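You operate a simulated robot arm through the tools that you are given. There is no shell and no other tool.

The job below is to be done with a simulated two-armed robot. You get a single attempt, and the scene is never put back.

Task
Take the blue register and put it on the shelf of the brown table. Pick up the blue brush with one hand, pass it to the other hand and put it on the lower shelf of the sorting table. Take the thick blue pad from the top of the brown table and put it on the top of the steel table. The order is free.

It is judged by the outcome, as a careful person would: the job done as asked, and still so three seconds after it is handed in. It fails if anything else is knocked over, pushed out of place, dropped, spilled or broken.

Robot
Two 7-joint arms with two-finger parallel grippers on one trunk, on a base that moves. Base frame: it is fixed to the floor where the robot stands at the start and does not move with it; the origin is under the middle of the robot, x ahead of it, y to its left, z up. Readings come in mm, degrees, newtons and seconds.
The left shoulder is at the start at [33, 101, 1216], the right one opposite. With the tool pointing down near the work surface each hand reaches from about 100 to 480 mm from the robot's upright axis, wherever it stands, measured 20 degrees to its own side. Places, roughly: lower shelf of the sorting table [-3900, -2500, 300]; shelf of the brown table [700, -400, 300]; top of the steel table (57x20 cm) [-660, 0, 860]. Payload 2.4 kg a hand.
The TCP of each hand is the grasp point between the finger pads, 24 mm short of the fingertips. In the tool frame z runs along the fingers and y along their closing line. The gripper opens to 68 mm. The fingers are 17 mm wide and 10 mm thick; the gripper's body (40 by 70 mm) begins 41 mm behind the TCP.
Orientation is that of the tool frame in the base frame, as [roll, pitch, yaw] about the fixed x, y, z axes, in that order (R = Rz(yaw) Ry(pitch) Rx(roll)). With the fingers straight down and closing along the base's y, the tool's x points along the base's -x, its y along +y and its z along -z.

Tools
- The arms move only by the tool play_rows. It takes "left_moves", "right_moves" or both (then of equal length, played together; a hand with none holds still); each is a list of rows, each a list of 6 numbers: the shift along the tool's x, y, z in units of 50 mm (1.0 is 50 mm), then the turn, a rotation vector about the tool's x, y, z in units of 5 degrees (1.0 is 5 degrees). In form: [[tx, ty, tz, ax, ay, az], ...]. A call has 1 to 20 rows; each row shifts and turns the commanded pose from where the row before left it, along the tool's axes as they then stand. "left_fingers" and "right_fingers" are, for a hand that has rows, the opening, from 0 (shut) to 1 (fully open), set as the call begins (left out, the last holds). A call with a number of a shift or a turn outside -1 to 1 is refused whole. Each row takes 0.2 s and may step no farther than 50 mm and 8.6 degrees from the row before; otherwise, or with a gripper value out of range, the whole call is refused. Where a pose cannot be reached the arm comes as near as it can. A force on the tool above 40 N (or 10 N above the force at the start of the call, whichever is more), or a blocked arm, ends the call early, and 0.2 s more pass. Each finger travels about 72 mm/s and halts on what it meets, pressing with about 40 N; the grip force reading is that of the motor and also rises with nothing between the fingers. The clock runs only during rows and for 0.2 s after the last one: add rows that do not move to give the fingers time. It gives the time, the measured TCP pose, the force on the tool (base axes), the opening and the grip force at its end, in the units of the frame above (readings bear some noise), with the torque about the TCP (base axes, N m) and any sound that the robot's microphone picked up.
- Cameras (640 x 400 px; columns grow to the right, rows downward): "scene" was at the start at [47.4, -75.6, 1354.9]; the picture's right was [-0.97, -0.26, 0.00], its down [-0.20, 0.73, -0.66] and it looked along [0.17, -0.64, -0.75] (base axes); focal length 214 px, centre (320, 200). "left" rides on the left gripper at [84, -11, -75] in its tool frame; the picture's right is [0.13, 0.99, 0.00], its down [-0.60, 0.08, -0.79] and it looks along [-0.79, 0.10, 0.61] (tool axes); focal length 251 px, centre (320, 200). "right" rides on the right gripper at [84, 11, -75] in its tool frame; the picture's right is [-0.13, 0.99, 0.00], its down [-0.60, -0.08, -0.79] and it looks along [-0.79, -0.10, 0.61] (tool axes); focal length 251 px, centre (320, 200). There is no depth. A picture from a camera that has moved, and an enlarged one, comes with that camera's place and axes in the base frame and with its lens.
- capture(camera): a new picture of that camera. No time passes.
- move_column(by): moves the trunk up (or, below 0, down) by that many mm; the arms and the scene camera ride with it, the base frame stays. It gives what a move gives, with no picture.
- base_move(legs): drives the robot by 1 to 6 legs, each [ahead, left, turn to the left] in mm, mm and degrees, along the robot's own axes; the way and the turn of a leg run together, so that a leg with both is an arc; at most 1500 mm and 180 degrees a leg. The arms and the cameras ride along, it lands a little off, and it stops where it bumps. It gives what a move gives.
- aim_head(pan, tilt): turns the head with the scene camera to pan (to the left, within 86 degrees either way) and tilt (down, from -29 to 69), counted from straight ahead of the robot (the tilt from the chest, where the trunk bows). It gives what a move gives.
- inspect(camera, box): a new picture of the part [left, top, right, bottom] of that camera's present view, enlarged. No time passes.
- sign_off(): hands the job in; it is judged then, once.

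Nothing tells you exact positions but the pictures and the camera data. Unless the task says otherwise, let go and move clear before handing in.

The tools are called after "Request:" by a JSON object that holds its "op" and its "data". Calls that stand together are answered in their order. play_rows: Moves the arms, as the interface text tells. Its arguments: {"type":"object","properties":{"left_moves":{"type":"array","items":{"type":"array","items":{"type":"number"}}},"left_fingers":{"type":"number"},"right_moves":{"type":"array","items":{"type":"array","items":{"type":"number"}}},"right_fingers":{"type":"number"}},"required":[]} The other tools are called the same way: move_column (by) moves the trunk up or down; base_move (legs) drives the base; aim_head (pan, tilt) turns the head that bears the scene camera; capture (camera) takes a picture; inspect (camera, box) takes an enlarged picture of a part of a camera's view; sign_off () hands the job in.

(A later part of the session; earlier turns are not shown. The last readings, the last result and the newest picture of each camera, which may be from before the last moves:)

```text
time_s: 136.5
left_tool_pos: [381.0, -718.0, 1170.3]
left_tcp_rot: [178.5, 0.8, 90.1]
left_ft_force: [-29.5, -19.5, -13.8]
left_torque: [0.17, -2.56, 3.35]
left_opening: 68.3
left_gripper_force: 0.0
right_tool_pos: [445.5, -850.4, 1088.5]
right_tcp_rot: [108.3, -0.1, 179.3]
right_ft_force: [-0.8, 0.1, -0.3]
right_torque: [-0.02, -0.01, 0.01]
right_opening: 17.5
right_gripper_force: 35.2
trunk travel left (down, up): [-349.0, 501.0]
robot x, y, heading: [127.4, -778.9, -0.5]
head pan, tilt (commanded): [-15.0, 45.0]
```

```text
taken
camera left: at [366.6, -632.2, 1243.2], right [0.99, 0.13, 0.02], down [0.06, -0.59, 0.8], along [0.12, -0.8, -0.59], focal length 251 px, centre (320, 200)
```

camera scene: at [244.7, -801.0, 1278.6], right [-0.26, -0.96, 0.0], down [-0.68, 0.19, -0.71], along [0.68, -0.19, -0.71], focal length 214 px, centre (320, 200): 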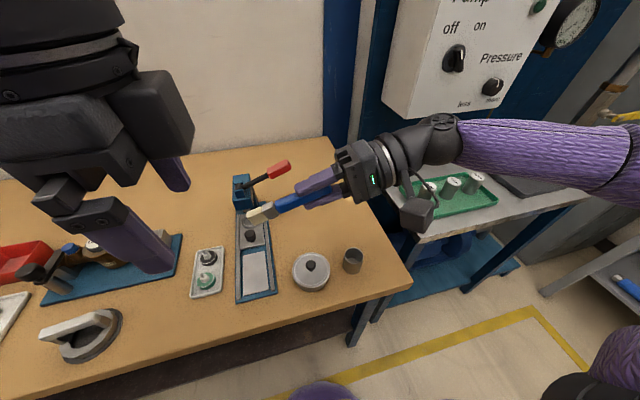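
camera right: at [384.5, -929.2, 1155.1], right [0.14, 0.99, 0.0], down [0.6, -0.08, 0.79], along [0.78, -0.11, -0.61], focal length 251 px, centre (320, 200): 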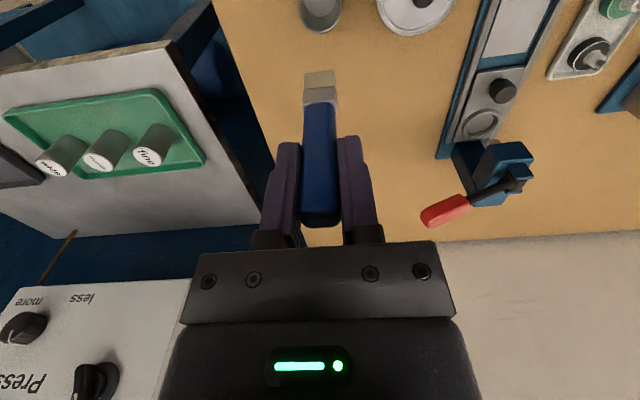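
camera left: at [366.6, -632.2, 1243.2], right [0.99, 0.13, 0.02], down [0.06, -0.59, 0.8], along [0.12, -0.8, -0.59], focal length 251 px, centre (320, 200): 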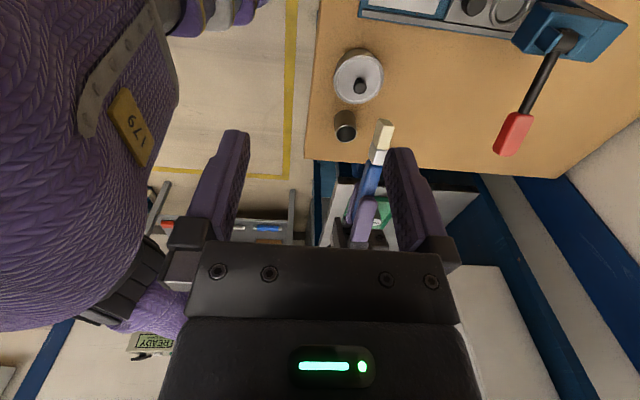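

The left gripper feels a contact on its bracket side, likely from its own arm. Moving it forward towards the hand-over point should free it; it stays well above the brush.

Request:
{"op": "play_rows", "data": {"left_moves": [[0, 0.6, 0, 0, 0, 0], [-0.3, 0.6, 0, 0, 0, 0], [-0.5, 0.1, 0, 0, 0, 0], [0, 0, 0, 0, 0, 0]]}}

Request:
{"op": "capture", "data": {"camera": "left"}}

Request:
{"op": "capture", "data": {"camera": "scene"}}

```text
time_s: 136.8
left_tool_pos: [381.8, -720.1, 1169.8]
left_tcp_rot: [178.7, 1.2, 90.4]
left_ft_force: [-0.1, -7.9, -6.9]
left_torque: [-0.16, 0.05, -0.06]
left_opening: 67.7
left_gripper_force: 0.0
right_tool_pos: [445.2, -849.5, 1088.9]
right_tcp_rot: [108.2, 0.0, 179.2]
right_ft_force: [0.5, 0.7, -0.1]
right_torque: [-0.04, 0.0, -0.03]
right_opening: 17.3
right_gripper_force: 35.2
trunk travel left (down, up): [-349.0, 501.0]
robot x, y, heading: [125.2, -781.3, -0.3]
head pan, tilt (commanded): [-15.0, 45.0]
stopped in row 1 (left hand): the force on the tool passed its limit at 73 N (the readings are from after the stop); the commanded pose is now the measured one
```

```text
taken
camera left: at [368.3, -632.7, 1242.8], right [0.99, 0.14, 0.02], down [0.06, -0.59, 0.81], along [0.12, -0.8, -0.59], focal length 251 px, centre (320, 200)
```

left: 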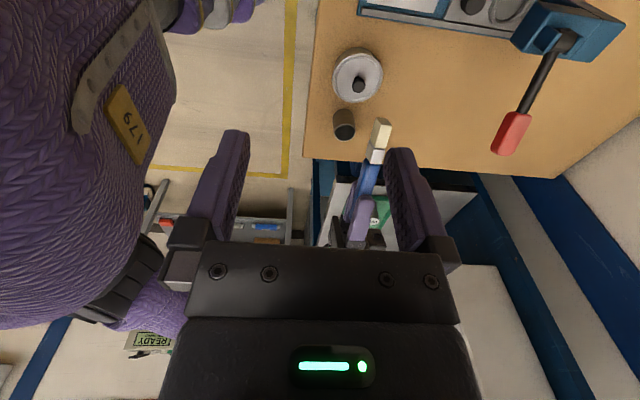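

```text
taken
camera scene: at [244.8, -801.0, 1278.6], right [-0.26, -0.96, 0.0], down [-0.68, 0.19, -0.71], along [0.68, -0.19, -0.71], focal length 214 px, centre (320, 200)
```

scene: 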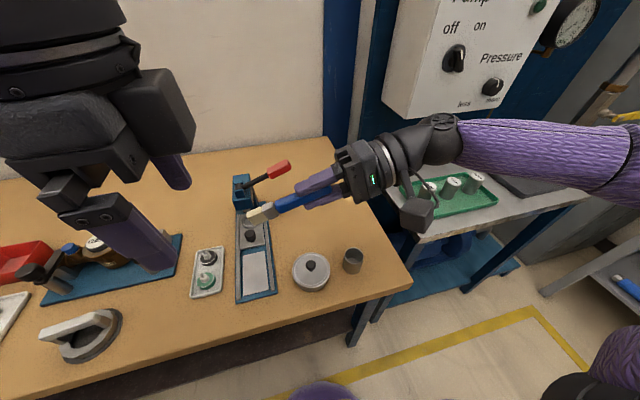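

The bracket is touching the left forearm. I'll turn the left hand back about 30°, move it forward, then finish the turn there.

Request:
{"op": "play_rows", "data": {"left_moves": [[0, 0, 0, 0, 0, -1], [0, 0, 0, 0, 0, -1], [0, 0, 0, 0, 0, -1], [0, 0, 0, 0, 0, -1], [0, 0, 0, 0, 0, -1], [0, 0, 0, 0, 0, -1], [0, 0, 0, 0, 0, -1], [0, 0, 0, 0, 0, -1]]}}

```text
time_s: 138.6
left_tool_pos: [381.2, -718.7, 1168.3]
left_tcp_rot: [179.6, 1.7, 130.6]
left_ft_force: [0.0, -0.8, 0.2]
left_torque: [0.0, 0.01, -0.01]
left_opening: 67.8
left_gripper_force: 0.0
right_tool_pos: [445.6, -851.2, 1087.4]
right_tcp_rot: [108.3, 0.0, 179.2]
right_ft_force: [-0.1, 0.3, -0.9]
right_torque: [0.02, -0.01, 0.03]
right_opening: 17.2
right_gripper_force: 35.9
trunk travel left (down, up): [-349.0, 501.0]
robot x, y, heading: [127.9, -780.4, -0.5]
head pan, tilt (commanded): [-15.0, 45.0]
```

Request:
{"op": "play_rows", "data": {"left_moves": [[-0.72, -0.06, 0, 0, 0, 0], [-0.72, -0.06, 0, 0, 0, 0], [-0.72, -0.06, 0, 0, 0, 0], [0, 0, 0, 0, 0, 0]]}}

Request:
{"op": "capture", "data": {"camera": "scene"}}

Request:
{"op": "capture", "data": {"camera": "left"}}

```text
time_s: 139.6
left_tool_pos: [444.9, -807.1, 1170.9]
left_tcp_rot: [179.6, 1.8, 130.5]
left_ft_force: [0.4, 0.5, -0.4]
left_torque: [0.01, 0.0, -0.02]
left_opening: 68.0
left_gripper_force: 0.1
right_tool_pos: [445.9, -850.2, 1089.1]
right_tcp_rot: [108.3, 0.0, 179.2]
right_ft_force: [-0.4, 0.9, -0.6]
right_torque: [-0.03, -0.01, 0.01]
right_opening: 17.2
right_gripper_force: 35.5
trunk travel left (down, up): [-349.0, 501.0]
robot x, y, heading: [127.9, -779.8, -0.3]
head pan, tilt (commanded): [-15.0, 45.0]
```

```text
taken
camera scene: at [244.8, -801.2, 1278.6], right [-0.26, -0.96, 0.0], down [-0.68, 0.19, -0.71], along [0.68, -0.19, -0.71], focal length 214 px, centre (320, 200)
```

scene: 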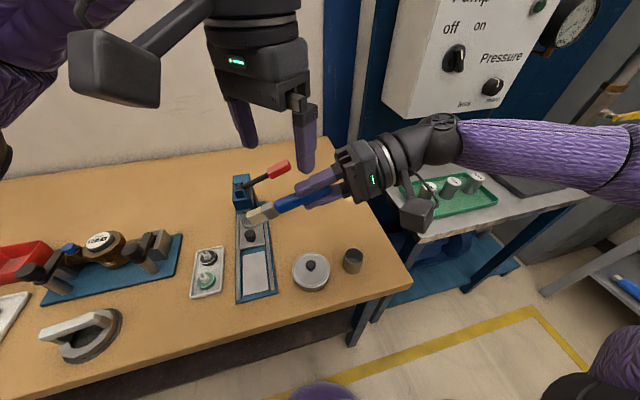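

```text
taken
camera left: at [380.3, -749.0, 1243.7], right [0.67, 0.74, 0.0], down [0.43, -0.39, 0.81], along [0.6, -0.54, -0.58], focal length 251 px, centre (320, 200)
```

left: 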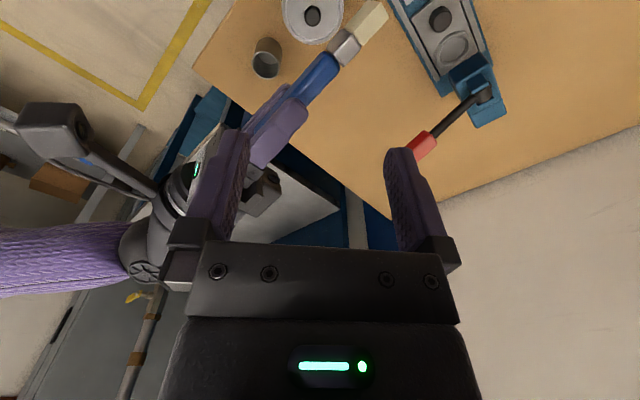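

Request:
{"op": "play_rows", "data": {"left_moves": [[0, 0, 0, 0, 0, 1], [0, 0, 0, 0, 0, 1], [0, 0, 0, 0, 0, 1], [0, 0, 0, 0, 0, 1], [0, 0, 0, 0, 0, 1], [0, 0, 0, 0, 0, 1]]}}

```text
time_s: 141.0
left_tool_pos: [444.0, -808.7, 1172.4]
left_tcp_rot: [178.9, 1.8, 102.7]
left_ft_force: [-0.1, -3.9, -3.3]
left_torque: [-0.08, -0.1, 0.11]
left_opening: 67.8
left_gripper_force: 0.1
right_tool_pos: [445.0, -850.8, 1088.3]
right_tcp_rot: [108.2, 0.1, 179.2]
right_ft_force: [0.2, 0.4, 0.7]
right_torque: [0.02, 0.0, 0.01]
right_opening: 17.4
right_gripper_force: 36.1
trunk travel left (down, up): [-349.0, 501.0]
robot x, y, heading: [125.6, -778.2, -0.1]
head pan, tilt (commanded): [-15.0, 45.0]
stopped in row 6 (left hand): the force on the tool passed its limit at 60 N (the readings are from after the stop); the commanded pose is now the measured one
```

Turning further than about yaw 102 isn't possible here because the bracket meets the forearm. I'll back the left hand off to about yaw 112 and instead swing the right hand (with the brush) about 22° so the brush lies square to the left fingers.

Request:
{"op": "play_rows", "data": {"left_moves": [[0, 0, 0, 0, 0, -1], [0, 0, 0, 0, 0, -0.9], [0, 0, 0, 0, 0, 0], [0, 0, 0, 0, 0, 0], [0, 0, 0, 0, 0, 0]], "right_moves": [[0, 0, 0, 0, 0.836, -0.275], [0, 0, 0, 0, 0.836, -0.275], [0, 0, 0, 0, 0.836, -0.275], [0, 0, 0, 0, 0.836, -0.275], [0, 0, 0, 0, 0.836, -0.275]]}}

Request:
{"op": "capture", "data": {"camera": "scene"}}

Request:
{"op": "capture", "data": {"camera": "left"}}

```text
time_s: 142.2
left_tool_pos: [442.9, -808.9, 1172.8]
left_tcp_rot: [179.2, 2.0, 112.1]
left_ft_force: [0.1, 0.7, -0.8]
left_torque: [-0.01, 0.01, 0.01]
left_opening: 67.9
left_gripper_force: 0.1
right_tool_pos: [368.2, -860.6, 1100.3]
right_tcp_rot: [110.0, 0.2, -159.4]
right_ft_force: [-0.8, -0.3, -0.8]
right_torque: [0.01, 0.01, -0.01]
right_opening: 17.1
right_gripper_force: 36.1
right hand out of reach, approached as far as the arm can: row 1, 2, 3, 4, 5
trunk travel left (down, up): [-349.0, 501.0]
robot x, y, heading: [123.5, -780.5, -0.3]
head pan, tilt (commanded): [-15.0, 45.0]
```

```text
taken
camera scene: at [244.3, -801.3, 1278.7], right [-0.26, -0.96, 0.0], down [-0.68, 0.19, -0.71], along [0.68, -0.19, -0.71], focal length 214 px, centre (320, 200)
```

scene: 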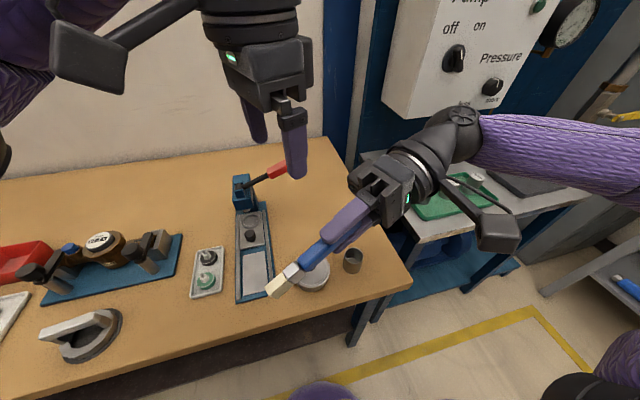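

```text
taken
camera left: at [400.0, -732.3, 1245.2], right [0.87, 0.49, 0.01], down [0.28, -0.51, 0.81], along [0.41, -0.71, -0.58], focal length 251 px, centre (320, 200)
```

left: 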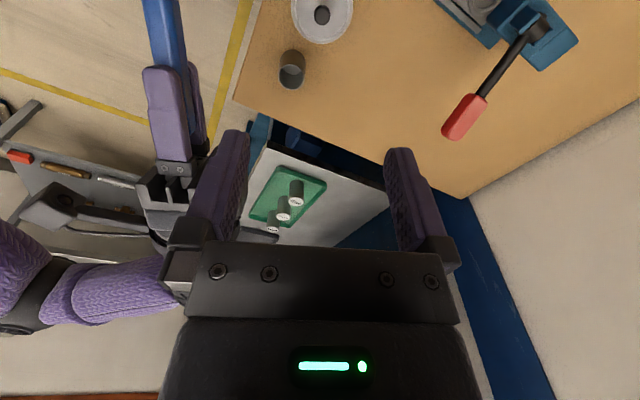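

The right hand slid back to [368, -861, 1100] but has the wanted orientation, brush pointing left-and-back. I bring the left hand over the brush's lower handle at about [353, -821], staying above it.

Request:
{"op": "play_rows", "data": {"left_moves": [[0.15, -0.583, 0, 0, 0, 0], [0.15, -0.583, 0, 0, 0, 0], [0.15, -0.583, 0, 0, 0, 0], [0, 0, 0, 0, 0, 0]]}}

Request:
{"op": "capture", "data": {"camera": "left"}}

Request:
{"op": "capture", "data": {"camera": "scene"}}

```text
time_s: 143.2
left_tool_pos: [354.7, -818.8, 1172.3]
left_tcp_rot: [179.2, 2.0, 112.1]
left_ft_force: [-0.1, 0.7, 0.2]
left_torque: [0.01, -0.01, 0.0]
left_opening: 67.9
left_gripper_force: 0.0
right_tool_pos: [368.7, -860.0, 1099.3]
right_tcp_rot: [110.1, 0.1, -159.4]
right_ft_force: [-0.1, -0.2, -0.2]
right_torque: [-0.04, 0.01, -0.03]
right_opening: 17.0
right_gripper_force: 35.3
trunk travel left (down, up): [-349.0, 501.0]
robot x, y, heading: [127.4, -782.4, -0.1]
head pan, tilt (commanded): [-15.0, 45.0]
```

```text
taken
camera left: at [310.3, -742.2, 1243.9], right [0.87, 0.49, 0.01], down [0.28, -0.51, 0.81], along [0.41, -0.71, -0.58], focal length 251 px, centre (320, 200)
```

left: 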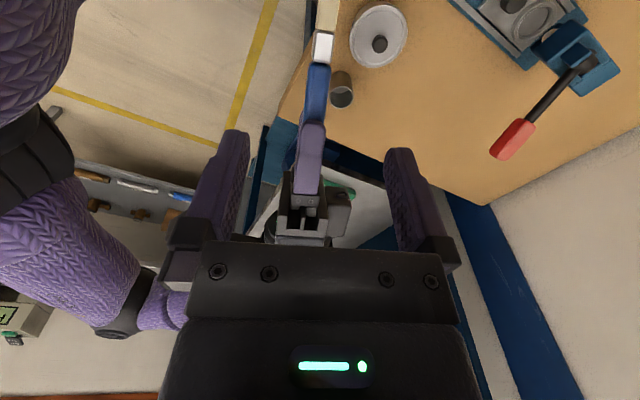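

```text
taken
camera scene: at [244.6, -801.1, 1278.6], right [-0.26, -0.96, 0.0], down [-0.68, 0.19, -0.71], along [0.68, -0.19, -0.71], focal length 214 px, centre (320, 200)
```

scene: 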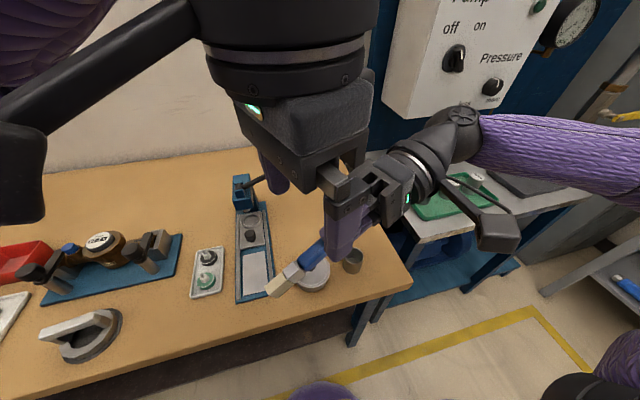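

The left hand is free here and the brush runs between its fingers. For a good later placement I want the left hand leaning the other way relative to the brush, so I tilt the left hand (fingers towards the right hand) while still above.

Request:
{"op": "play_rows", "data": {"left_moves": [[0, 0, 0, 0, -1, 0], [0, 0, 0, 0, -1, 0], [0, 0, 0, 0, -1, 0], [0, 0, 0, 0, -1, 0]]}}

Request:
{"op": "capture", "data": {"camera": "left"}}

Request:
{"op": "capture", "data": {"camera": "scene"}}

```text
time_s: 144.2
left_tool_pos: [354.0, -820.1, 1170.3]
left_tcp_rot: [179.1, 22.0, 111.8]
left_ft_force: [0.1, 0.9, -0.1]
left_torque: [-0.05, 0.0, 0.0]
left_opening: 68.0
left_gripper_force: 0.0
right_tool_pos: [369.3, -859.9, 1100.2]
right_tcp_rot: [110.0, 0.4, -159.5]
right_ft_force: [0.0, -0.8, -0.6]
right_torque: [0.0, -0.02, -0.04]
right_opening: 17.1
right_gripper_force: 35.2
trunk travel left (down, up): [-349.0, 501.0]
robot x, y, heading: [122.9, -782.4, -0.2]
head pan, tilt (commanded): [-15.0, 45.0]
```

```text
taken
camera left: at [303.7, -725.2, 1208.9], right [0.87, 0.48, -0.03], down [0.16, -0.22, 0.96], along [0.46, -0.85, -0.27], focal length 251 px, centre (320, 200)
```

left: 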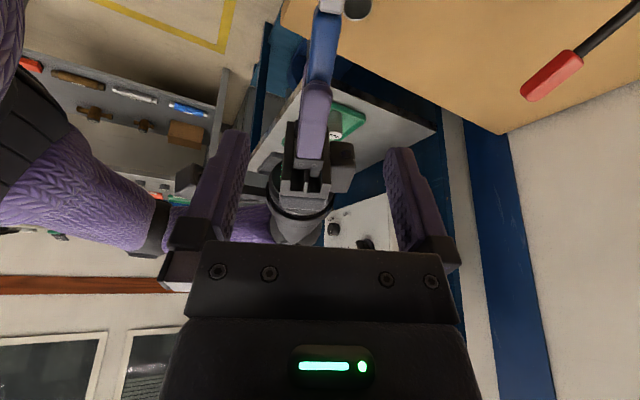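

```text
taken
camera scene: at [244.7, -801.0, 1278.6], right [-0.26, -0.96, 0.0], down [-0.68, 0.19, -0.71], along [0.68, -0.19, -0.71], focal length 214 px, centre (320, 200)
```

scene: 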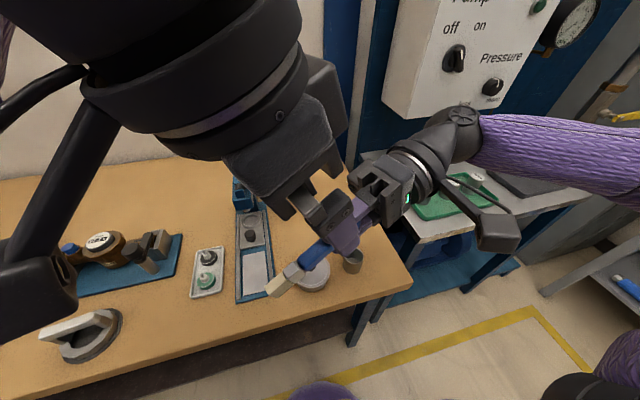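

No contact. I add another 20° of tilt.

Request:
{"op": "play_rows", "data": {"left_moves": [[0, 0, 0, 0, -1, 0], [0, 0, 0, 0, -1, 0], [0, 0, 0, 0, -1, 0], [0, 0, 0, 0, -1, 0]]}}

Request:
{"op": "capture", "data": {"camera": "left"}}

Request:
{"op": "inspect", "data": {"camera": "scene", "box": [200, 80, 480, 300]}}

```text
time_s: 145.2
left_tool_pos: [354.8, -819.6, 1171.2]
left_tcp_rot: [178.9, 42.0, 111.4]
left_ft_force: [0.5, 0.3, 0.3]
left_torque: [0.01, -0.01, -0.03]
left_opening: 68.2
left_gripper_force: 0.0
right_tool_pos: [369.7, -860.2, 1099.4]
right_tcp_rot: [110.0, 0.3, -159.3]
right_ft_force: [0.0, -0.5, 0.0]
right_torque: [0.01, 0.03, -0.02]
right_opening: 17.1
right_gripper_force: 36.1
trunk travel left (down, up): [-349.0, 501.0]
robot x, y, heading: [126.9, -777.3, -0.3]
head pan, tilt (commanded): [-15.0, 45.0]
```

```text
taken
camera left: at [301.7, -718.8, 1170.6], right [0.88, 0.46, -0.07], down [0.03, 0.1, 0.99], along [0.47, -0.88, 0.08], focal length 251 px, centre (320, 200)
```

left: 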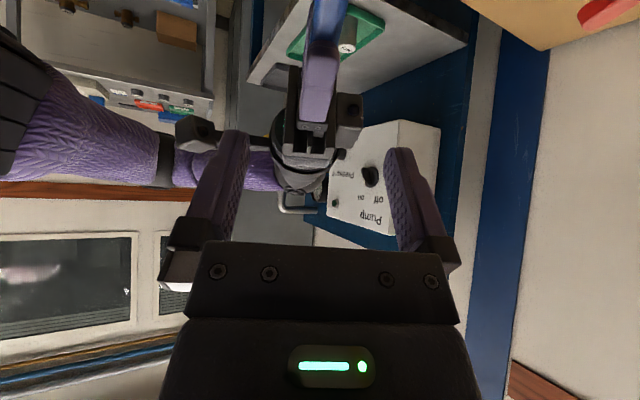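

```text
1.82 times, centred on (340, 190) of scene
camera zoom: at [244.7, -801.0, 1278.6], right [-0.26, -0.96, 0.0], down [-0.68, 0.19, -0.71], along [0.68, -0.19, -0.71], focal length 390 px, centre (284, 218)
```

zoom: 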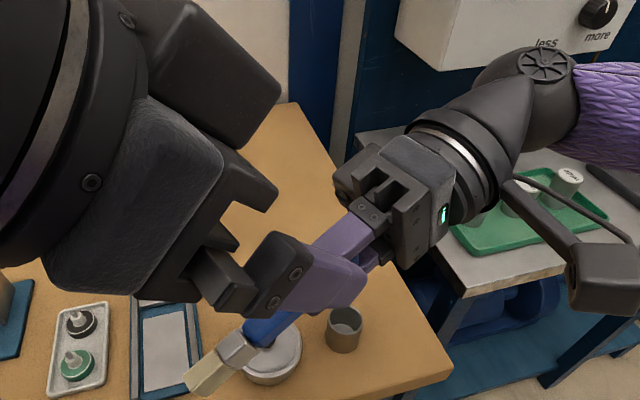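

Left hand tilts freely. Its fingers are square to the brush; I move to a pre-grasp point and then advance along the fingers onto the lower handle.

Request:
{"op": "play_rows", "data": {"left_moves": [[0.6, -0.02, -0.08, 0, 0, 0], [0.6, -0.02, -0.08, 0, 0, 0], [0, 0, 0, 0, 0, 0]]}}

Request:
{"op": "capture", "data": {"camera": "left"}}

Request:
{"op": "inspect", "data": {"camera": "scene", "box": [200, 80, 480, 300]}}

```text
time_s: 146.0
left_tool_pos: [340.6, -777.1, 1143.7]
left_tcp_rot: [179.0, 41.9, 111.4]
left_ft_force: [-0.3, 0.0, -0.5]
left_torque: [-0.06, -0.01, -0.07]
left_opening: 68.0
left_gripper_force: 0.1
left hand out of reach, approached as far as the arm can: row 2
right_tool_pos: [368.4, -860.6, 1099.5]
right_tcp_rot: [110.0, 0.3, -159.4]
right_ft_force: [0.0, 1.2, -0.5]
right_torque: [-0.02, 0.0, 0.0]
right_opening: 17.0
right_gripper_force: 35.7
trunk travel left (down, up): [-349.0, 501.0]
robot x, y, heading: [128.9, -780.7, -0.3]
head pan, tilt (commanded): [-15.0, 45.0]
```

```text
taken
camera left: at [287.5, -676.6, 1143.9], right [0.88, 0.46, -0.07], down [0.03, 0.1, 0.99], along [0.47, -0.88, 0.07], focal length 251 px, centre (320, 200)
```

left: 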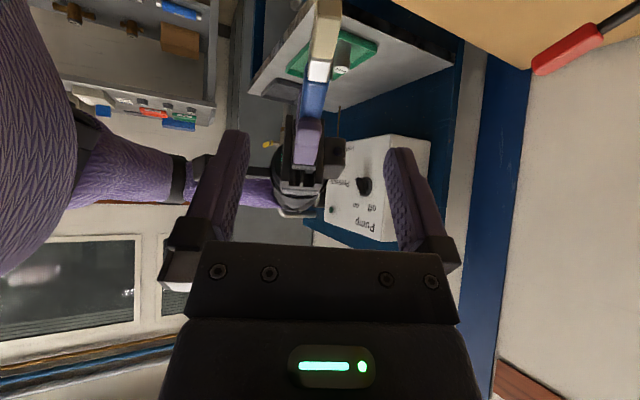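

```text
1.82 times, centred on (340, 190) of scene
camera zoom: at [244.6, -801.0, 1278.6], right [-0.26, -0.96, 0.0], down [-0.68, 0.19, -0.71], along [0.68, -0.19, -0.71], focal length 390 px, centre (284, 218)
```

zoom: 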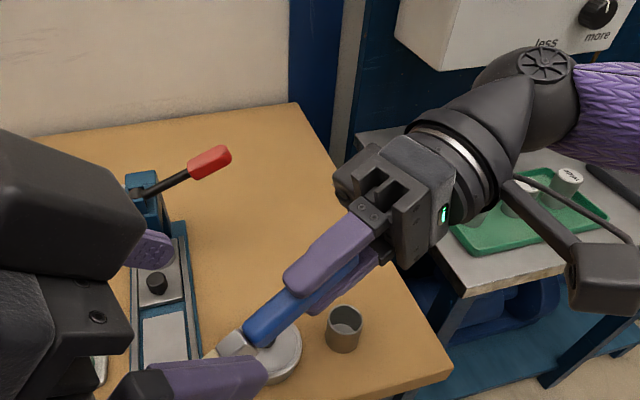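

Request:
{"op": "play_rows", "data": {"left_moves": [[0.04, -0.027, 0.41, 0, 0, 0], [0.04, -0.027, 0.41, 0, 0, 0], [0.04, -0.027, 0.41, 0, 0, 0], [0, 0, 0, 0, 0, 0]]}}

Request:
{"op": "capture", "data": {"camera": "left"}}

Request:
{"op": "inspect", "data": {"camera": "scene", "box": [200, 80, 480, 300]}}

Request:
{"op": "capture", "data": {"camera": "right"}}

```text
time_s: 147.0
left_tool_pos: [356.9, -815.5, 1094.9]
left_tcp_rot: [179.0, 41.9, 111.5]
left_ft_force: [-0.3, -1.0, 0.3]
left_torque: [-0.04, -0.02, 0.03]
left_opening: 68.0
left_gripper_force: 0.1
left hand out of reach, approached as far as the arm can: row 1, 3
right_tool_pos: [369.5, -861.1, 1099.2]
right_tcp_rot: [110.0, 0.3, -159.4]
right_ft_force: [0.0, -0.2, -0.6]
right_torque: [0.03, -0.05, 0.0]
right_opening: 17.1
right_gripper_force: 35.7
trunk travel left (down, up): [-349.0, 501.0]
robot x, y, heading: [125.6, -778.8, -0.4]
head pan, tilt (commanded): [-15.0, 45.0]
```

```text
taken
camera left: at [304.5, -715.6, 1095.6], right [0.88, 0.46, -0.07], down [0.03, 0.1, 0.99], along [0.47, -0.88, 0.07], focal length 251 px, centre (320, 200)
```

left: 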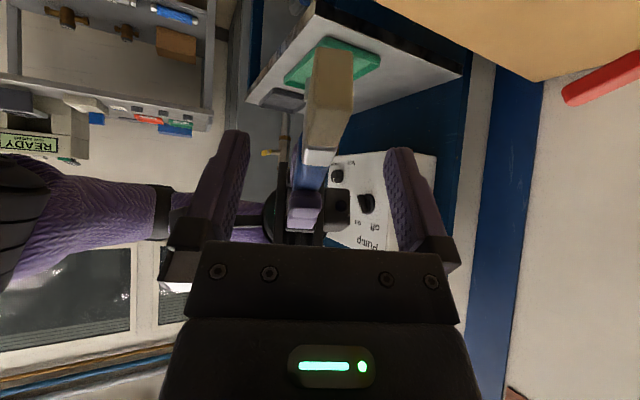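

```text
1.82 times, centred on (340, 190) of scene
camera zoom: at [244.7, -801.1, 1278.6], right [-0.26, -0.96, 0.0], down [-0.68, 0.19, -0.71], along [0.68, -0.19, -0.71], focal length 390 px, centre (284, 218)
```

zoom: 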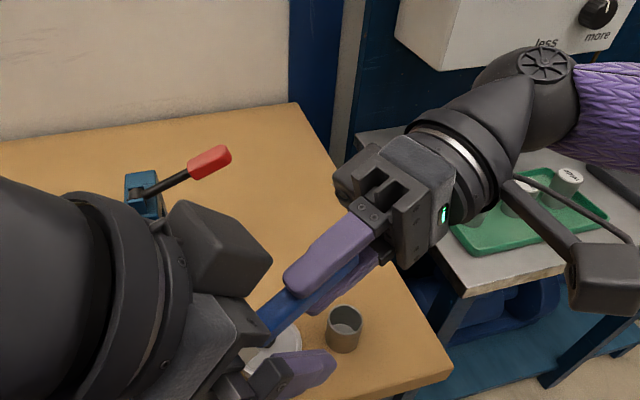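

```text
taken
camera right: at [312.1, -952.2, 1135.6], right [0.0, 0.36, 0.93], down [0.84, -0.51, 0.2], along [0.55, 0.78, -0.3], focal length 251 px, centre (320, 200)
```

right: 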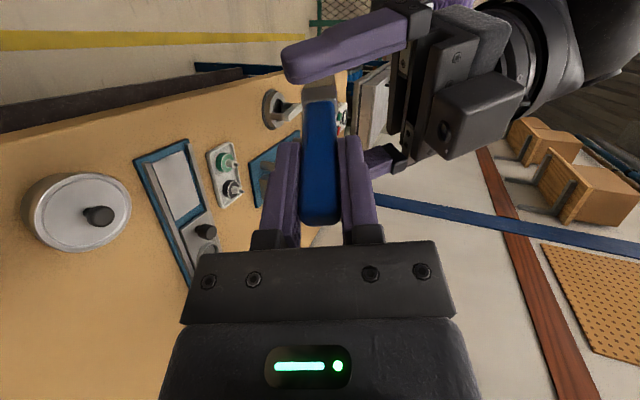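

The brush crosses just below the left finger centre, with a gap to the right fingertips. I correct 4.6 mm sideways and close the left gripper.

Request:
{"op": "play_rows", "data": {"left_moves": [[0, -0.09, 0, 0, 0, 0], [0, 0, 0, 0, 0, 0]]}}

Request:
{"op": "play_rows", "data": {"left_moves": [[0, 0, 0, 0, 0, 0], [0, 0, 0, 0, 0, 0], [0, 0, 0, 0, 0, 0], [0, 0, 0, 0, 0, 0], [0, 0, 0, 0, 0, 0]], "left_fingers": 0}}

Request:
{"op": "capture", "data": {"camera": "right"}}

Request:
{"op": "capture", "data": {"camera": "left"}}

```text
time_s: 147.6
left_tool_pos: [355.2, -817.1, 1096.7]
left_tcp_rot: [179.0, 42.0, 111.5]
left_ft_force: [0.4, 0.2, 0.2]
left_torque: [0.02, 0.03, -0.06]
left_opening: 67.8
left_gripper_force: 0.1
right_tool_pos: [370.1, -860.6, 1100.2]
right_tcp_rot: [109.9, 0.3, -159.5]
right_ft_force: [-0.2, 0.3, -0.2]
right_torque: [0.02, 0.02, -0.05]
right_opening: 17.5
right_gripper_force: 36.0
trunk travel left (down, up): [-349.0, 501.0]
robot x, y, heading: [131.5, -780.8, -0.2]
head pan, tilt (commanded): [-15.0, 45.0]
```

```text
time_s: 148.8
left_tool_pos: [354.6, -818.7, 1096.9]
left_tcp_rot: [179.0, 41.9, 111.2]
left_ft_force: [-14.1, -10.5, 1.5]
left_torque: [-0.12, 0.15, -0.67]
left_opening: 14.3
left_gripper_force: 34.1
right_tool_pos: [369.2, -859.5, 1099.3]
right_tcp_rot: [110.0, 0.3, -159.5]
right_ft_force: [14.1, 10.7, -1.8]
right_torque: [0.04, -0.19, -0.13]
right_opening: 17.2
right_gripper_force: 36.0
trunk travel left (down, up): [-349.0, 501.0]
robot x, y, heading: [129.8, -781.0, -0.3]
head pan, tilt (commanded): [-15.0, 45.0]
```

```text
taken
camera right: at [312.3, -952.1, 1135.6], right [0.0, 0.36, 0.93], down [0.83, -0.51, 0.2], along [0.55, 0.78, -0.3], focal length 251 px, centre (320, 200)
```

right: 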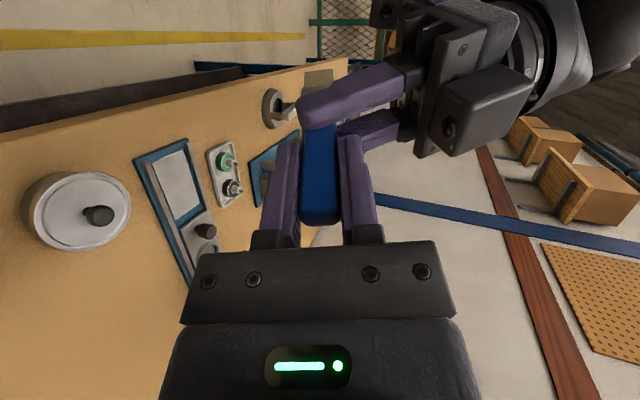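

```text
taken
camera left: at [302.0, -717.6, 1097.0], right [0.88, 0.46, -0.07], down [0.03, 0.1, 0.99], along [0.47, -0.88, 0.07], focal length 251 px, centre (320, 200)
```

left: 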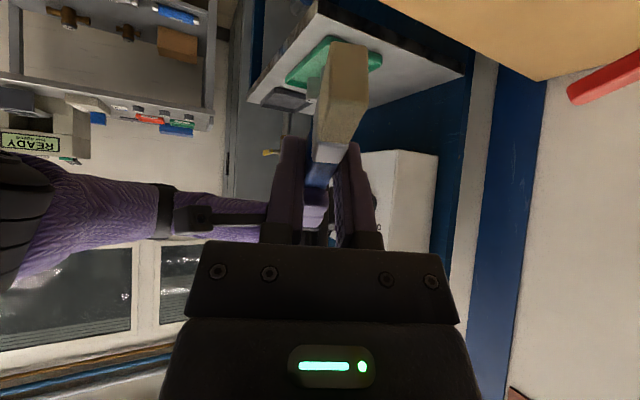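

The left hand holds the brush (14 mm, 34 N). Now I open the right gripper and withdraw it backwards along its own axis.

Request:
{"op": "play_rows", "data": {"right_moves": [[0, 0, 0, 0, 0, 0], [0, 0, 0, 0, 0, 0], [0, 0, 0, 0, 0, 0], [0, 0, 0, 0, 0, 0]], "right_fingers": 0.7}}

Request:
{"op": "capture", "data": {"camera": "right"}}

```text
time_s: 149.8
left_tool_pos: [354.5, -818.0, 1098.2]
left_tcp_rot: [178.9, 41.9, 111.4]
left_ft_force: [-0.5, -0.4, 0.8]
left_torque: [-0.03, 0.04, 0.05]
left_opening: 13.7
left_gripper_force: 33.3
right_tool_pos: [369.4, -860.6, 1100.0]
right_tcp_rot: [109.9, 0.4, -159.3]
right_ft_force: [0.6, 0.1, -0.4]
right_torque: [0.0, -0.02, 0.0]
right_opening: 47.6
right_gripper_force: 0.1
trunk travel left (down, up): [-349.0, 501.0]
robot x, y, heading: [127.7, -779.8, -0.3]
head pan, tilt (commanded): [-15.0, 45.0]
```

```text
taken
camera right: at [312.1, -952.2, 1135.6], right [0.0, 0.36, 0.93], down [0.84, -0.51, 0.2], along [0.55, 0.78, -0.3], focal length 251 px, centre (320, 200)
```

right: 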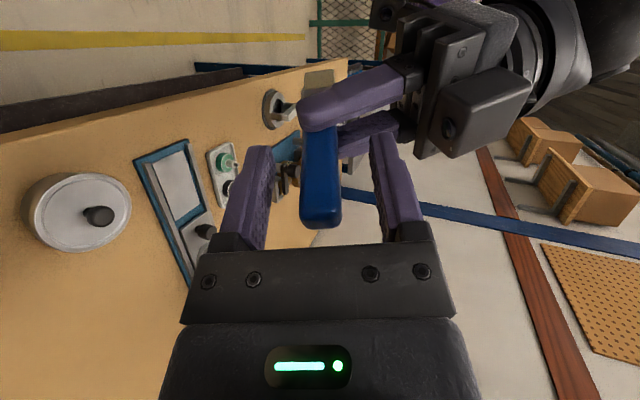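

The brush is held by the left hand alone. Withdrawing the right hand.

Request:
{"op": "play_rows", "data": {"right_moves": [[0, 0, -0.6, 0, 0, 0], [0, 0, -0.8, 0, 0, 0], [0, 0, -0.8, 0, 0, 0], [0, 0, 0, 0, 0, 0]]}}

Request:
{"op": "capture", "data": {"camera": "right"}}

Request:
{"op": "capture", "data": {"camera": "scene"}}

```text
time_s: 150.8
left_tool_pos: [354.4, -818.7, 1096.7]
left_tcp_rot: [179.0, 41.9, 111.5]
left_ft_force: [-0.9, -1.3, -0.6]
left_torque: [0.0, 0.02, -0.01]
left_opening: 14.0
left_gripper_force: 33.7
right_tool_pos: [376.4, -968.1, 1099.1]
right_tcp_rot: [108.9, 0.1, -159.0]
right_ft_force: [-0.4, 0.3, -0.9]
right_torque: [-0.02, 0.01, 0.03]
right_opening: 47.6
right_gripper_force: 0.1
right hand out of reach, approached as far as the arm can: row 1, 2, 3
trunk travel left (down, up): [-349.0, 501.0]
robot x, y, heading: [129.0, -777.5, -0.3]
head pan, tilt (commanded): [-15.0, 45.0]
```

```text
taken
camera right: at [320.7, -1059.9, 1134.5], right [0.0, 0.35, 0.94], down [0.84, -0.51, 0.18], along [0.54, 0.79, -0.29], focal length 251 px, centre (320, 200)
```

right: 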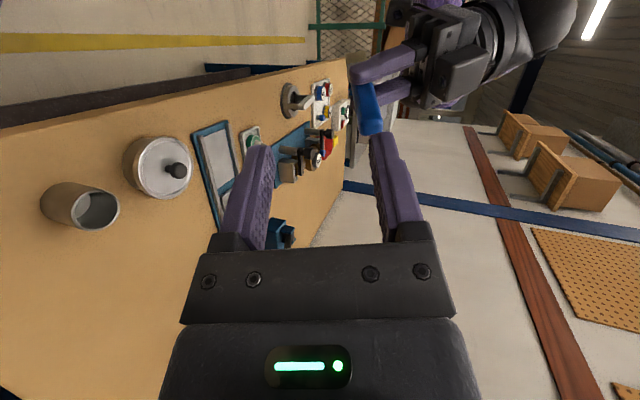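

```text
taken
camera scene: at [244.6, -801.2, 1278.6], right [-0.26, -0.96, 0.0], down [-0.68, 0.19, -0.71], along [0.68, -0.19, -0.71], focal length 214 px, centre (320, 200)
```

scene: 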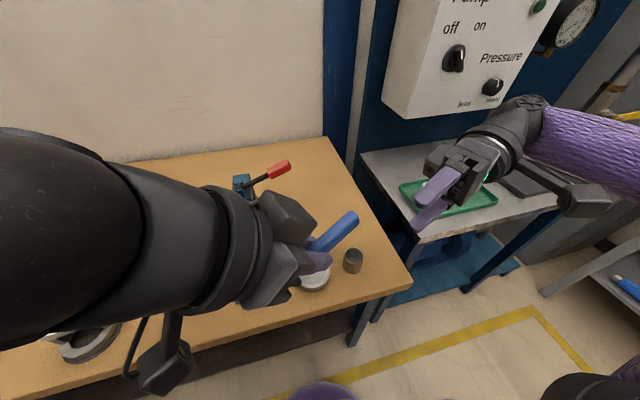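

Hand-over is done. I move the left hand forward from the body, then swing it to point ahead, and straighten the right hand.

Request:
{"op": "play_rows", "data": {"left_moves": [[-0.18, 0.617, 0.175, 0, 0, 0], [-0.18, 0.617, 0.175, 0, 0, 0], [-0.18, 0.617, 0.175, 0, 0, 0], [0, 0, 0, -0.655, 0.013, -0.727], [0, 0, 0, -0.655, 0.013, -0.727], [0, 0, 0, -0.655, 0.013, -0.727], [0, 0, 0, -0.655, 0.013, -0.727], [0, 0, 0, -0.655, 0.013, -0.727], [0, 0, 0, -0.655, 0.013, -0.727], [0, 0, 0, -0.655, 0.013, -0.727], [0, 0, 0, -0.655, 0.013, -0.727], [0, 0, 0, -0.655, 0.013, -0.727], [0, 0, 0, -0.655, 0.013, -0.727], [0, 0, 0, -0.655, 0.013, -0.727], [0, 0, 0, -0.655, 0.013, -0.727], [0, 0, 0, -0.655, 0.013, -0.727], [0, 0, 0, -0.655, 0.013, -0.727]], "right_moves": [[0, 0, 0, 1, 0, 0], [0, 0, 0, 1, 0, 0], [0, 0, 0, 1, 0, 0], [0, 0, 0, 1, 0, 0], [0, 0, 0, 1, 0, 0], [0, 0, 0, 1, 0, 0], [0, 0, 0, 1, 0, 0], [0, 0, 0, 1, 0, 0], [0, 0, 0, 1, 0, 0], [0, 0, 0, 1, 0, 0], [0, 0, 0, 1, 0, 0], [0, 0, 0, 1, 0, 0], [0, 0, 0, 1, 0, 0], [0, 0, 0, 1, 0, 0], [0, 0, 0, 0, 0, 1], [0, 0, 0, 0, 0, 1], [0, 0, 0, 0, 0, 1]]}}

Request:
{"op": "capture", "data": {"camera": "scene"}}

Request:
{"op": "capture", "data": {"camera": "left"}}

```text
time_s: 154.4
left_tool_pos: [452.1, -817.3, 1096.5]
left_tcp_rot: [178.7, 42.0, 179.9]
left_ft_force: [-0.9, -0.3, -0.6]
left_torque: [-0.01, -0.01, 0.02]
left_opening: 13.8
left_gripper_force: 34.3
right_tool_pos: [377.2, -965.2, 1098.9]
right_tcp_rot: [178.4, -0.5, -173.9]
right_ft_force: [-0.2, -0.2, 0.5]
right_torque: [-0.01, -0.03, 0.02]
right_opening: 47.5
right_gripper_force: 0.1
trunk travel left (down, up): [-349.0, 501.0]
robot x, y, heading: [130.5, -780.2, -0.2]
head pan, tilt (commanded): [-15.0, 45.0]
```

```text
taken
camera scene: at [244.7, -801.1, 1278.6], right [-0.26, -0.96, 0.0], down [-0.68, 0.19, -0.71], along [0.68, -0.19, -0.71], focal length 214 px, centre (320, 200)
```

scene: 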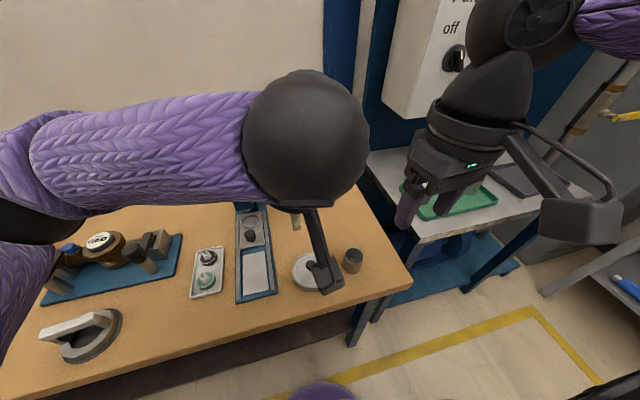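

```text
taken
camera left: at [340.5, -829.1, 1096.7], right [-0.11, 0.99, -0.07], down [-0.08, 0.06, 0.99], along [0.99, 0.11, 0.08], focal length 251 px, centre (320, 200)
```

left: 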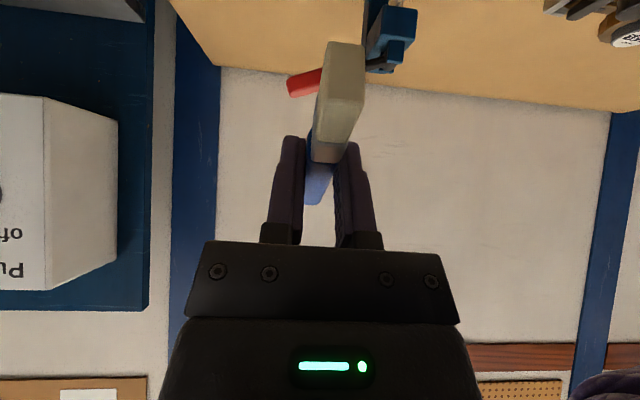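

The brush is secure in the left hand. I back away from the table, turn and drive towards the sorting table, looking as I go.

Request:
{"op": "move_column", "data": {"by": 80}}

Request:
{"op": "base_move", "data": {"legs": [[-130, 0, 0], [0, 0, -90], [400, 0, 0], [0, 0, -90]]}}

Request:
{"op": "aim_head", "data": {"pan": 0, "tilt": 15}}

Request:
{"op": "capture", "data": {"camera": "scene"}}

Request:
{"op": "aim_head", "data": {"pan": -35, "tilt": 25}}

Request:
{"op": "capture", "data": {"camera": "scene"}}

```text
time_s: 155.6
left_tool_pos: [452.8, -817.0, 1175.9]
left_tcp_rot: [178.7, 42.0, 179.7]
left_ft_force: [0.0, 0.4, -0.9]
left_torque: [0.01, -0.04, -0.03]
left_opening: 14.0
left_gripper_force: 33.3
right_tool_pos: [376.8, -966.8, 1178.5]
right_tcp_rot: [178.3, -0.5, -173.8]
right_ft_force: [0.6, 0.2, -0.9]
right_torque: [-0.01, 0.02, -0.02]
right_opening: 47.5
right_gripper_force: 0.0
trunk travel left (down, up): [-429.0, 421.0]
robot x, y, heading: [128.0, -782.7, -0.6]
head pan, tilt (commanded): [-15.0, 45.0]
```

```text
time_s: 166.7
left_tool_pos: [-352.4, -1124.3, 1176.0]
left_tcp_rot: [178.7, 42.1, -3.4]
left_ft_force: [-0.7, 0.7, 0.0]
left_torque: [-0.02, 0.01, 0.0]
left_opening: 13.9
left_gripper_force: 33.0
right_tool_pos: [-268.3, -979.4, 1179.2]
right_tcp_rot: [178.3, -0.4, 3.1]
right_ft_force: [-0.4, -0.7, -0.2]
right_torque: [0.05, 0.02, 0.03]
right_opening: 47.9
right_gripper_force: 0.0
trunk travel left (down, up): [-429.0, 421.0]
robot x, y, heading: [-30.2, -1177.7, 176.7]
head pan, tilt (commanded): [-15.0, 45.0]
```

```text
time_s: 167.6
left_tool_pos: [-352.7, -1123.7, 1175.8]
left_tcp_rot: [178.7, 42.0, -3.3]
left_ft_force: [-0.4, -0.1, -0.2]
left_torque: [-0.01, -0.04, 0.02]
left_opening: 13.9
left_gripper_force: 33.3
right_tool_pos: [-268.9, -979.8, 1180.5]
right_tcp_rot: [178.3, -0.4, 3.1]
right_ft_force: [0.4, -0.6, 0.3]
right_torque: [0.0, 0.0, 0.0]
right_opening: 47.7
right_gripper_force: 0.0
trunk travel left (down, up): [-429.0, 421.0]
robot x, y, heading: [-27.7, -1184.0, 176.7]
head pan, tilt (commanded): [0.0, 15.0]
```

```text
taken
camera scene: at [-150.7, -1172.5, 1406.0], right [0.06, 1.0, 0.0], down [0.26, -0.02, -0.97], along [-0.96, 0.06, -0.26], focal length 214 px, centre (320, 200)
```

scene: 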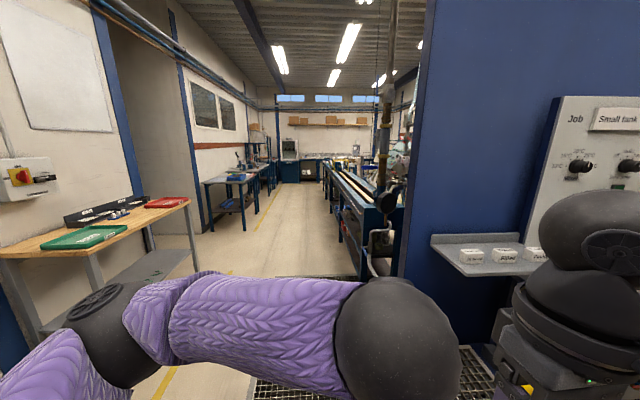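

```text
time_s: 168.6
left_tool_pos: [-352.9, -1124.6, 1178.3]
left_tcp_rot: [178.7, 42.1, -3.3]
left_ft_force: [-0.2, 0.4, -1.4]
left_torque: [0.0, 0.01, 0.0]
left_opening: 14.1
left_gripper_force: 33.6
right_tool_pos: [-268.4, -980.3, 1178.7]
right_tcp_rot: [178.3, -0.4, 3.1]
right_ft_force: [-1.1, -0.3, -0.6]
right_torque: [0.0, 0.02, -0.01]
right_opening: 47.4
right_gripper_force: 0.1
trunk travel left (down, up): [-429.0, 421.0]
robot x, y, heading: [-28.0, -1179.7, 176.5]
head pan, tilt (commanded): [-35.0, 25.0]
```

```text
taken
camera scene: at [-129.9, -1120.9, 1389.8], right [0.62, 0.79, 0.0], down [0.33, -0.26, -0.91], along [-0.71, 0.56, -0.42], focal length 214 px, centre (320, 200)
```

scene: 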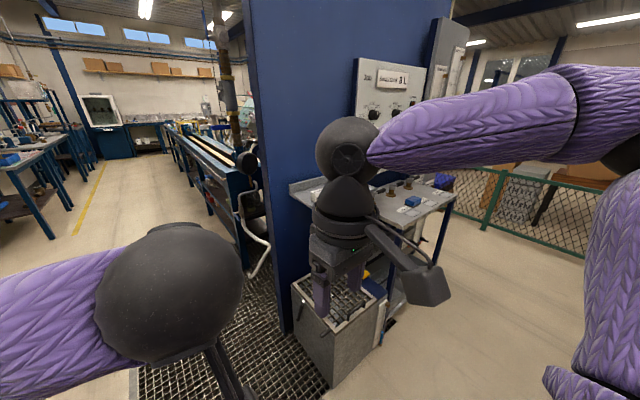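

I see a corridor with another blue-legged table on the left further on, with a blue item on top. I'll zoom in on it.

Request:
{"op": "aim_head", "data": {"pan": 10, "tilt": 15}}

Request:
{"op": "inspect", "data": {"camera": "scene", "box": [220, 110, 380, 250]}}

Request:
{"op": "inspect", "data": {"camera": "scene", "box": [340, 110, 460, 250]}}

```text
time_s: 169.8
left_tool_pos: [-352.2, -1125.1, 1175.8]
left_tcp_rot: [178.7, 42.0, -3.4]
left_ft_force: [0.2, 0.8, 0.0]
left_torque: [0.01, -0.01, 0.03]
left_opening: 14.0
left_gripper_force: 33.8
right_tool_pos: [-268.3, -979.8, 1178.6]
right_tcp_rot: [178.3, -0.4, 3.0]
right_ft_force: [0.2, 1.0, -1.0]
right_torque: [-0.01, -0.01, -0.03]
right_opening: 47.5
right_gripper_force: 0.1
trunk travel left (down, up): [-429.0, 421.0]
robot x, y, heading: [-27.6, -1181.8, 176.9]
head pan, tilt (commanded): [10.0, 15.0]
```

```text
2.86 times, centred on (300, 180) of scene
camera zoom: at [-150.3, -1188.8, 1406.0], right [-0.12, 0.99, 0.0], down [0.26, 0.03, -0.97], along [-0.96, -0.11, -0.26], focal length 613 px, centre (377, 257)
```

zoom: 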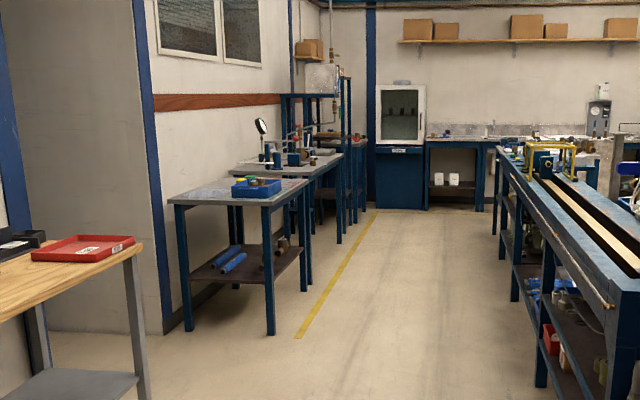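

```text
2.86 times, centred on (400, 180) of scene
camera zoom: at [-150.3, -1188.8, 1406.0], right [-0.12, 0.99, 0.0], down [0.26, 0.03, -0.97], along [-0.96, -0.11, -0.26], focal length 613 px, centre (91, 257)
```

zoom: 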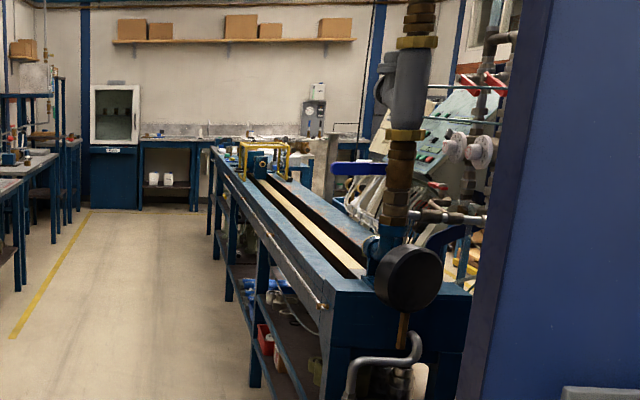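

That blue-legged table (about x -4300…-3500, y -2740…-2220) with a brown lower shelf must be the sorting table. I drive down the corridor towards it.

Request:
{"op": "base_move", "data": {"legs": [[0, 0, 3.3], [0, 250, 0], [1400, 0, 0], [1200, 0, 0]]}}

Request:
{"op": "aim_head", "data": {"pan": 45, "tilt": 25}}

Request:
{"op": "capture", "data": {"camera": "scene"}}

Request:
{"op": "aim_head", "data": {"pan": 0, "tilt": 20}}

Request:
{"op": "capture", "data": {"camera": "scene"}}

```text
time_s: 184.2
left_tool_pos: [-2926.3, -1480.8, 1177.0]
left_tcp_rot: [178.7, 41.9, 2.2]
left_ft_force: [-0.2, 0.4, -0.4]
left_torque: [0.04, 0.02, 0.02]
left_opening: 13.9
left_gripper_force: 33.6
right_tool_pos: [-2856.9, -1329.5, 1180.0]
right_tcp_rot: [178.3, -0.4, 8.6]
right_ft_force: [-0.2, 0.6, 0.2]
right_torque: [-0.01, 0.02, -0.02]
right_opening: 47.6
right_gripper_force: 0.0
trunk travel left (down, up): [-429.0, 421.0]
robot x, y, heading: [-2598.4, -1506.2, -177.8]
head pan, tilt (commanded): [10.0, 15.0]
```

```text
time_s: 185.2
left_tool_pos: [-2925.7, -1482.0, 1176.9]
left_tcp_rot: [178.7, 42.0, 2.2]
left_ft_force: [-0.7, -0.3, 0.1]
left_torque: [-0.04, 0.0, 0.03]
left_opening: 14.0
left_gripper_force: 33.5
right_tool_pos: [-2857.1, -1329.5, 1179.9]
right_tcp_rot: [178.2, -0.3, 8.7]
right_ft_force: [-1.2, 0.3, -0.3]
right_torque: [-0.01, 0.04, -0.03]
right_opening: 47.6
right_gripper_force: 0.0
trunk travel left (down, up): [-429.0, 421.0]
robot x, y, heading: [-2595.6, -1506.9, -177.6]
head pan, tilt (commanded): [45.0, 25.0]
```

```text
taken
camera scene: at [-2689.8, -1573.7, 1389.8], right [-0.73, 0.68, 0.0], down [0.29, 0.31, -0.91], along [-0.62, -0.67, -0.42], focal length 214 px, centre (320, 200)
```

scene: 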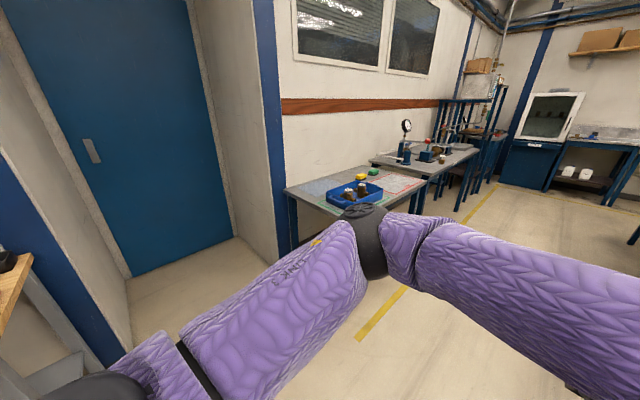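

```text
time_s: 186.3
left_tool_pos: [-2925.3, -1482.2, 1176.7]
left_tcp_rot: [178.7, 42.0, 2.3]
left_ft_force: [0.1, 1.0, -0.3]
left_torque: [0.02, -0.01, -0.03]
left_opening: 14.0
left_gripper_force: 33.4
right_tool_pos: [-2857.0, -1329.2, 1179.9]
right_tcp_rot: [178.4, -0.4, 8.7]
right_ft_force: [0.1, 0.9, 0.5]
right_torque: [0.01, -0.01, -0.02]
right_opening: 47.8
right_gripper_force: 0.1
trunk travel left (down, up): [-429.0, 421.0]
robot x, y, heading: [-2598.0, -1505.8, -177.8]
head pan, tilt (commanded): [0.0, 20.0]
```

```text
taken
camera scene: at [-2720.2, -1509.9, 1397.9], right [-0.04, 1.0, 0.0], down [0.34, 0.01, -0.94], along [-0.94, -0.04, -0.34], focal length 214 px, centre (320, 200)
```

scene: 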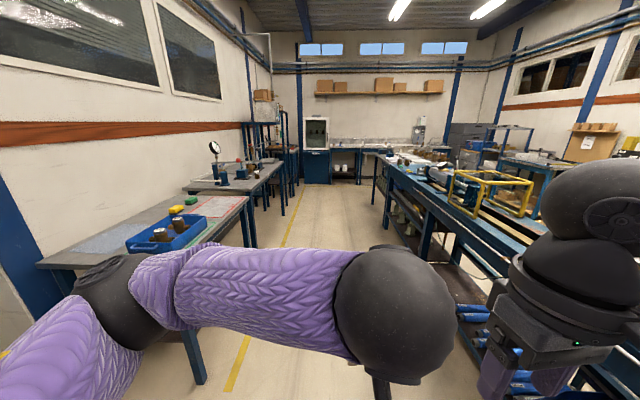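

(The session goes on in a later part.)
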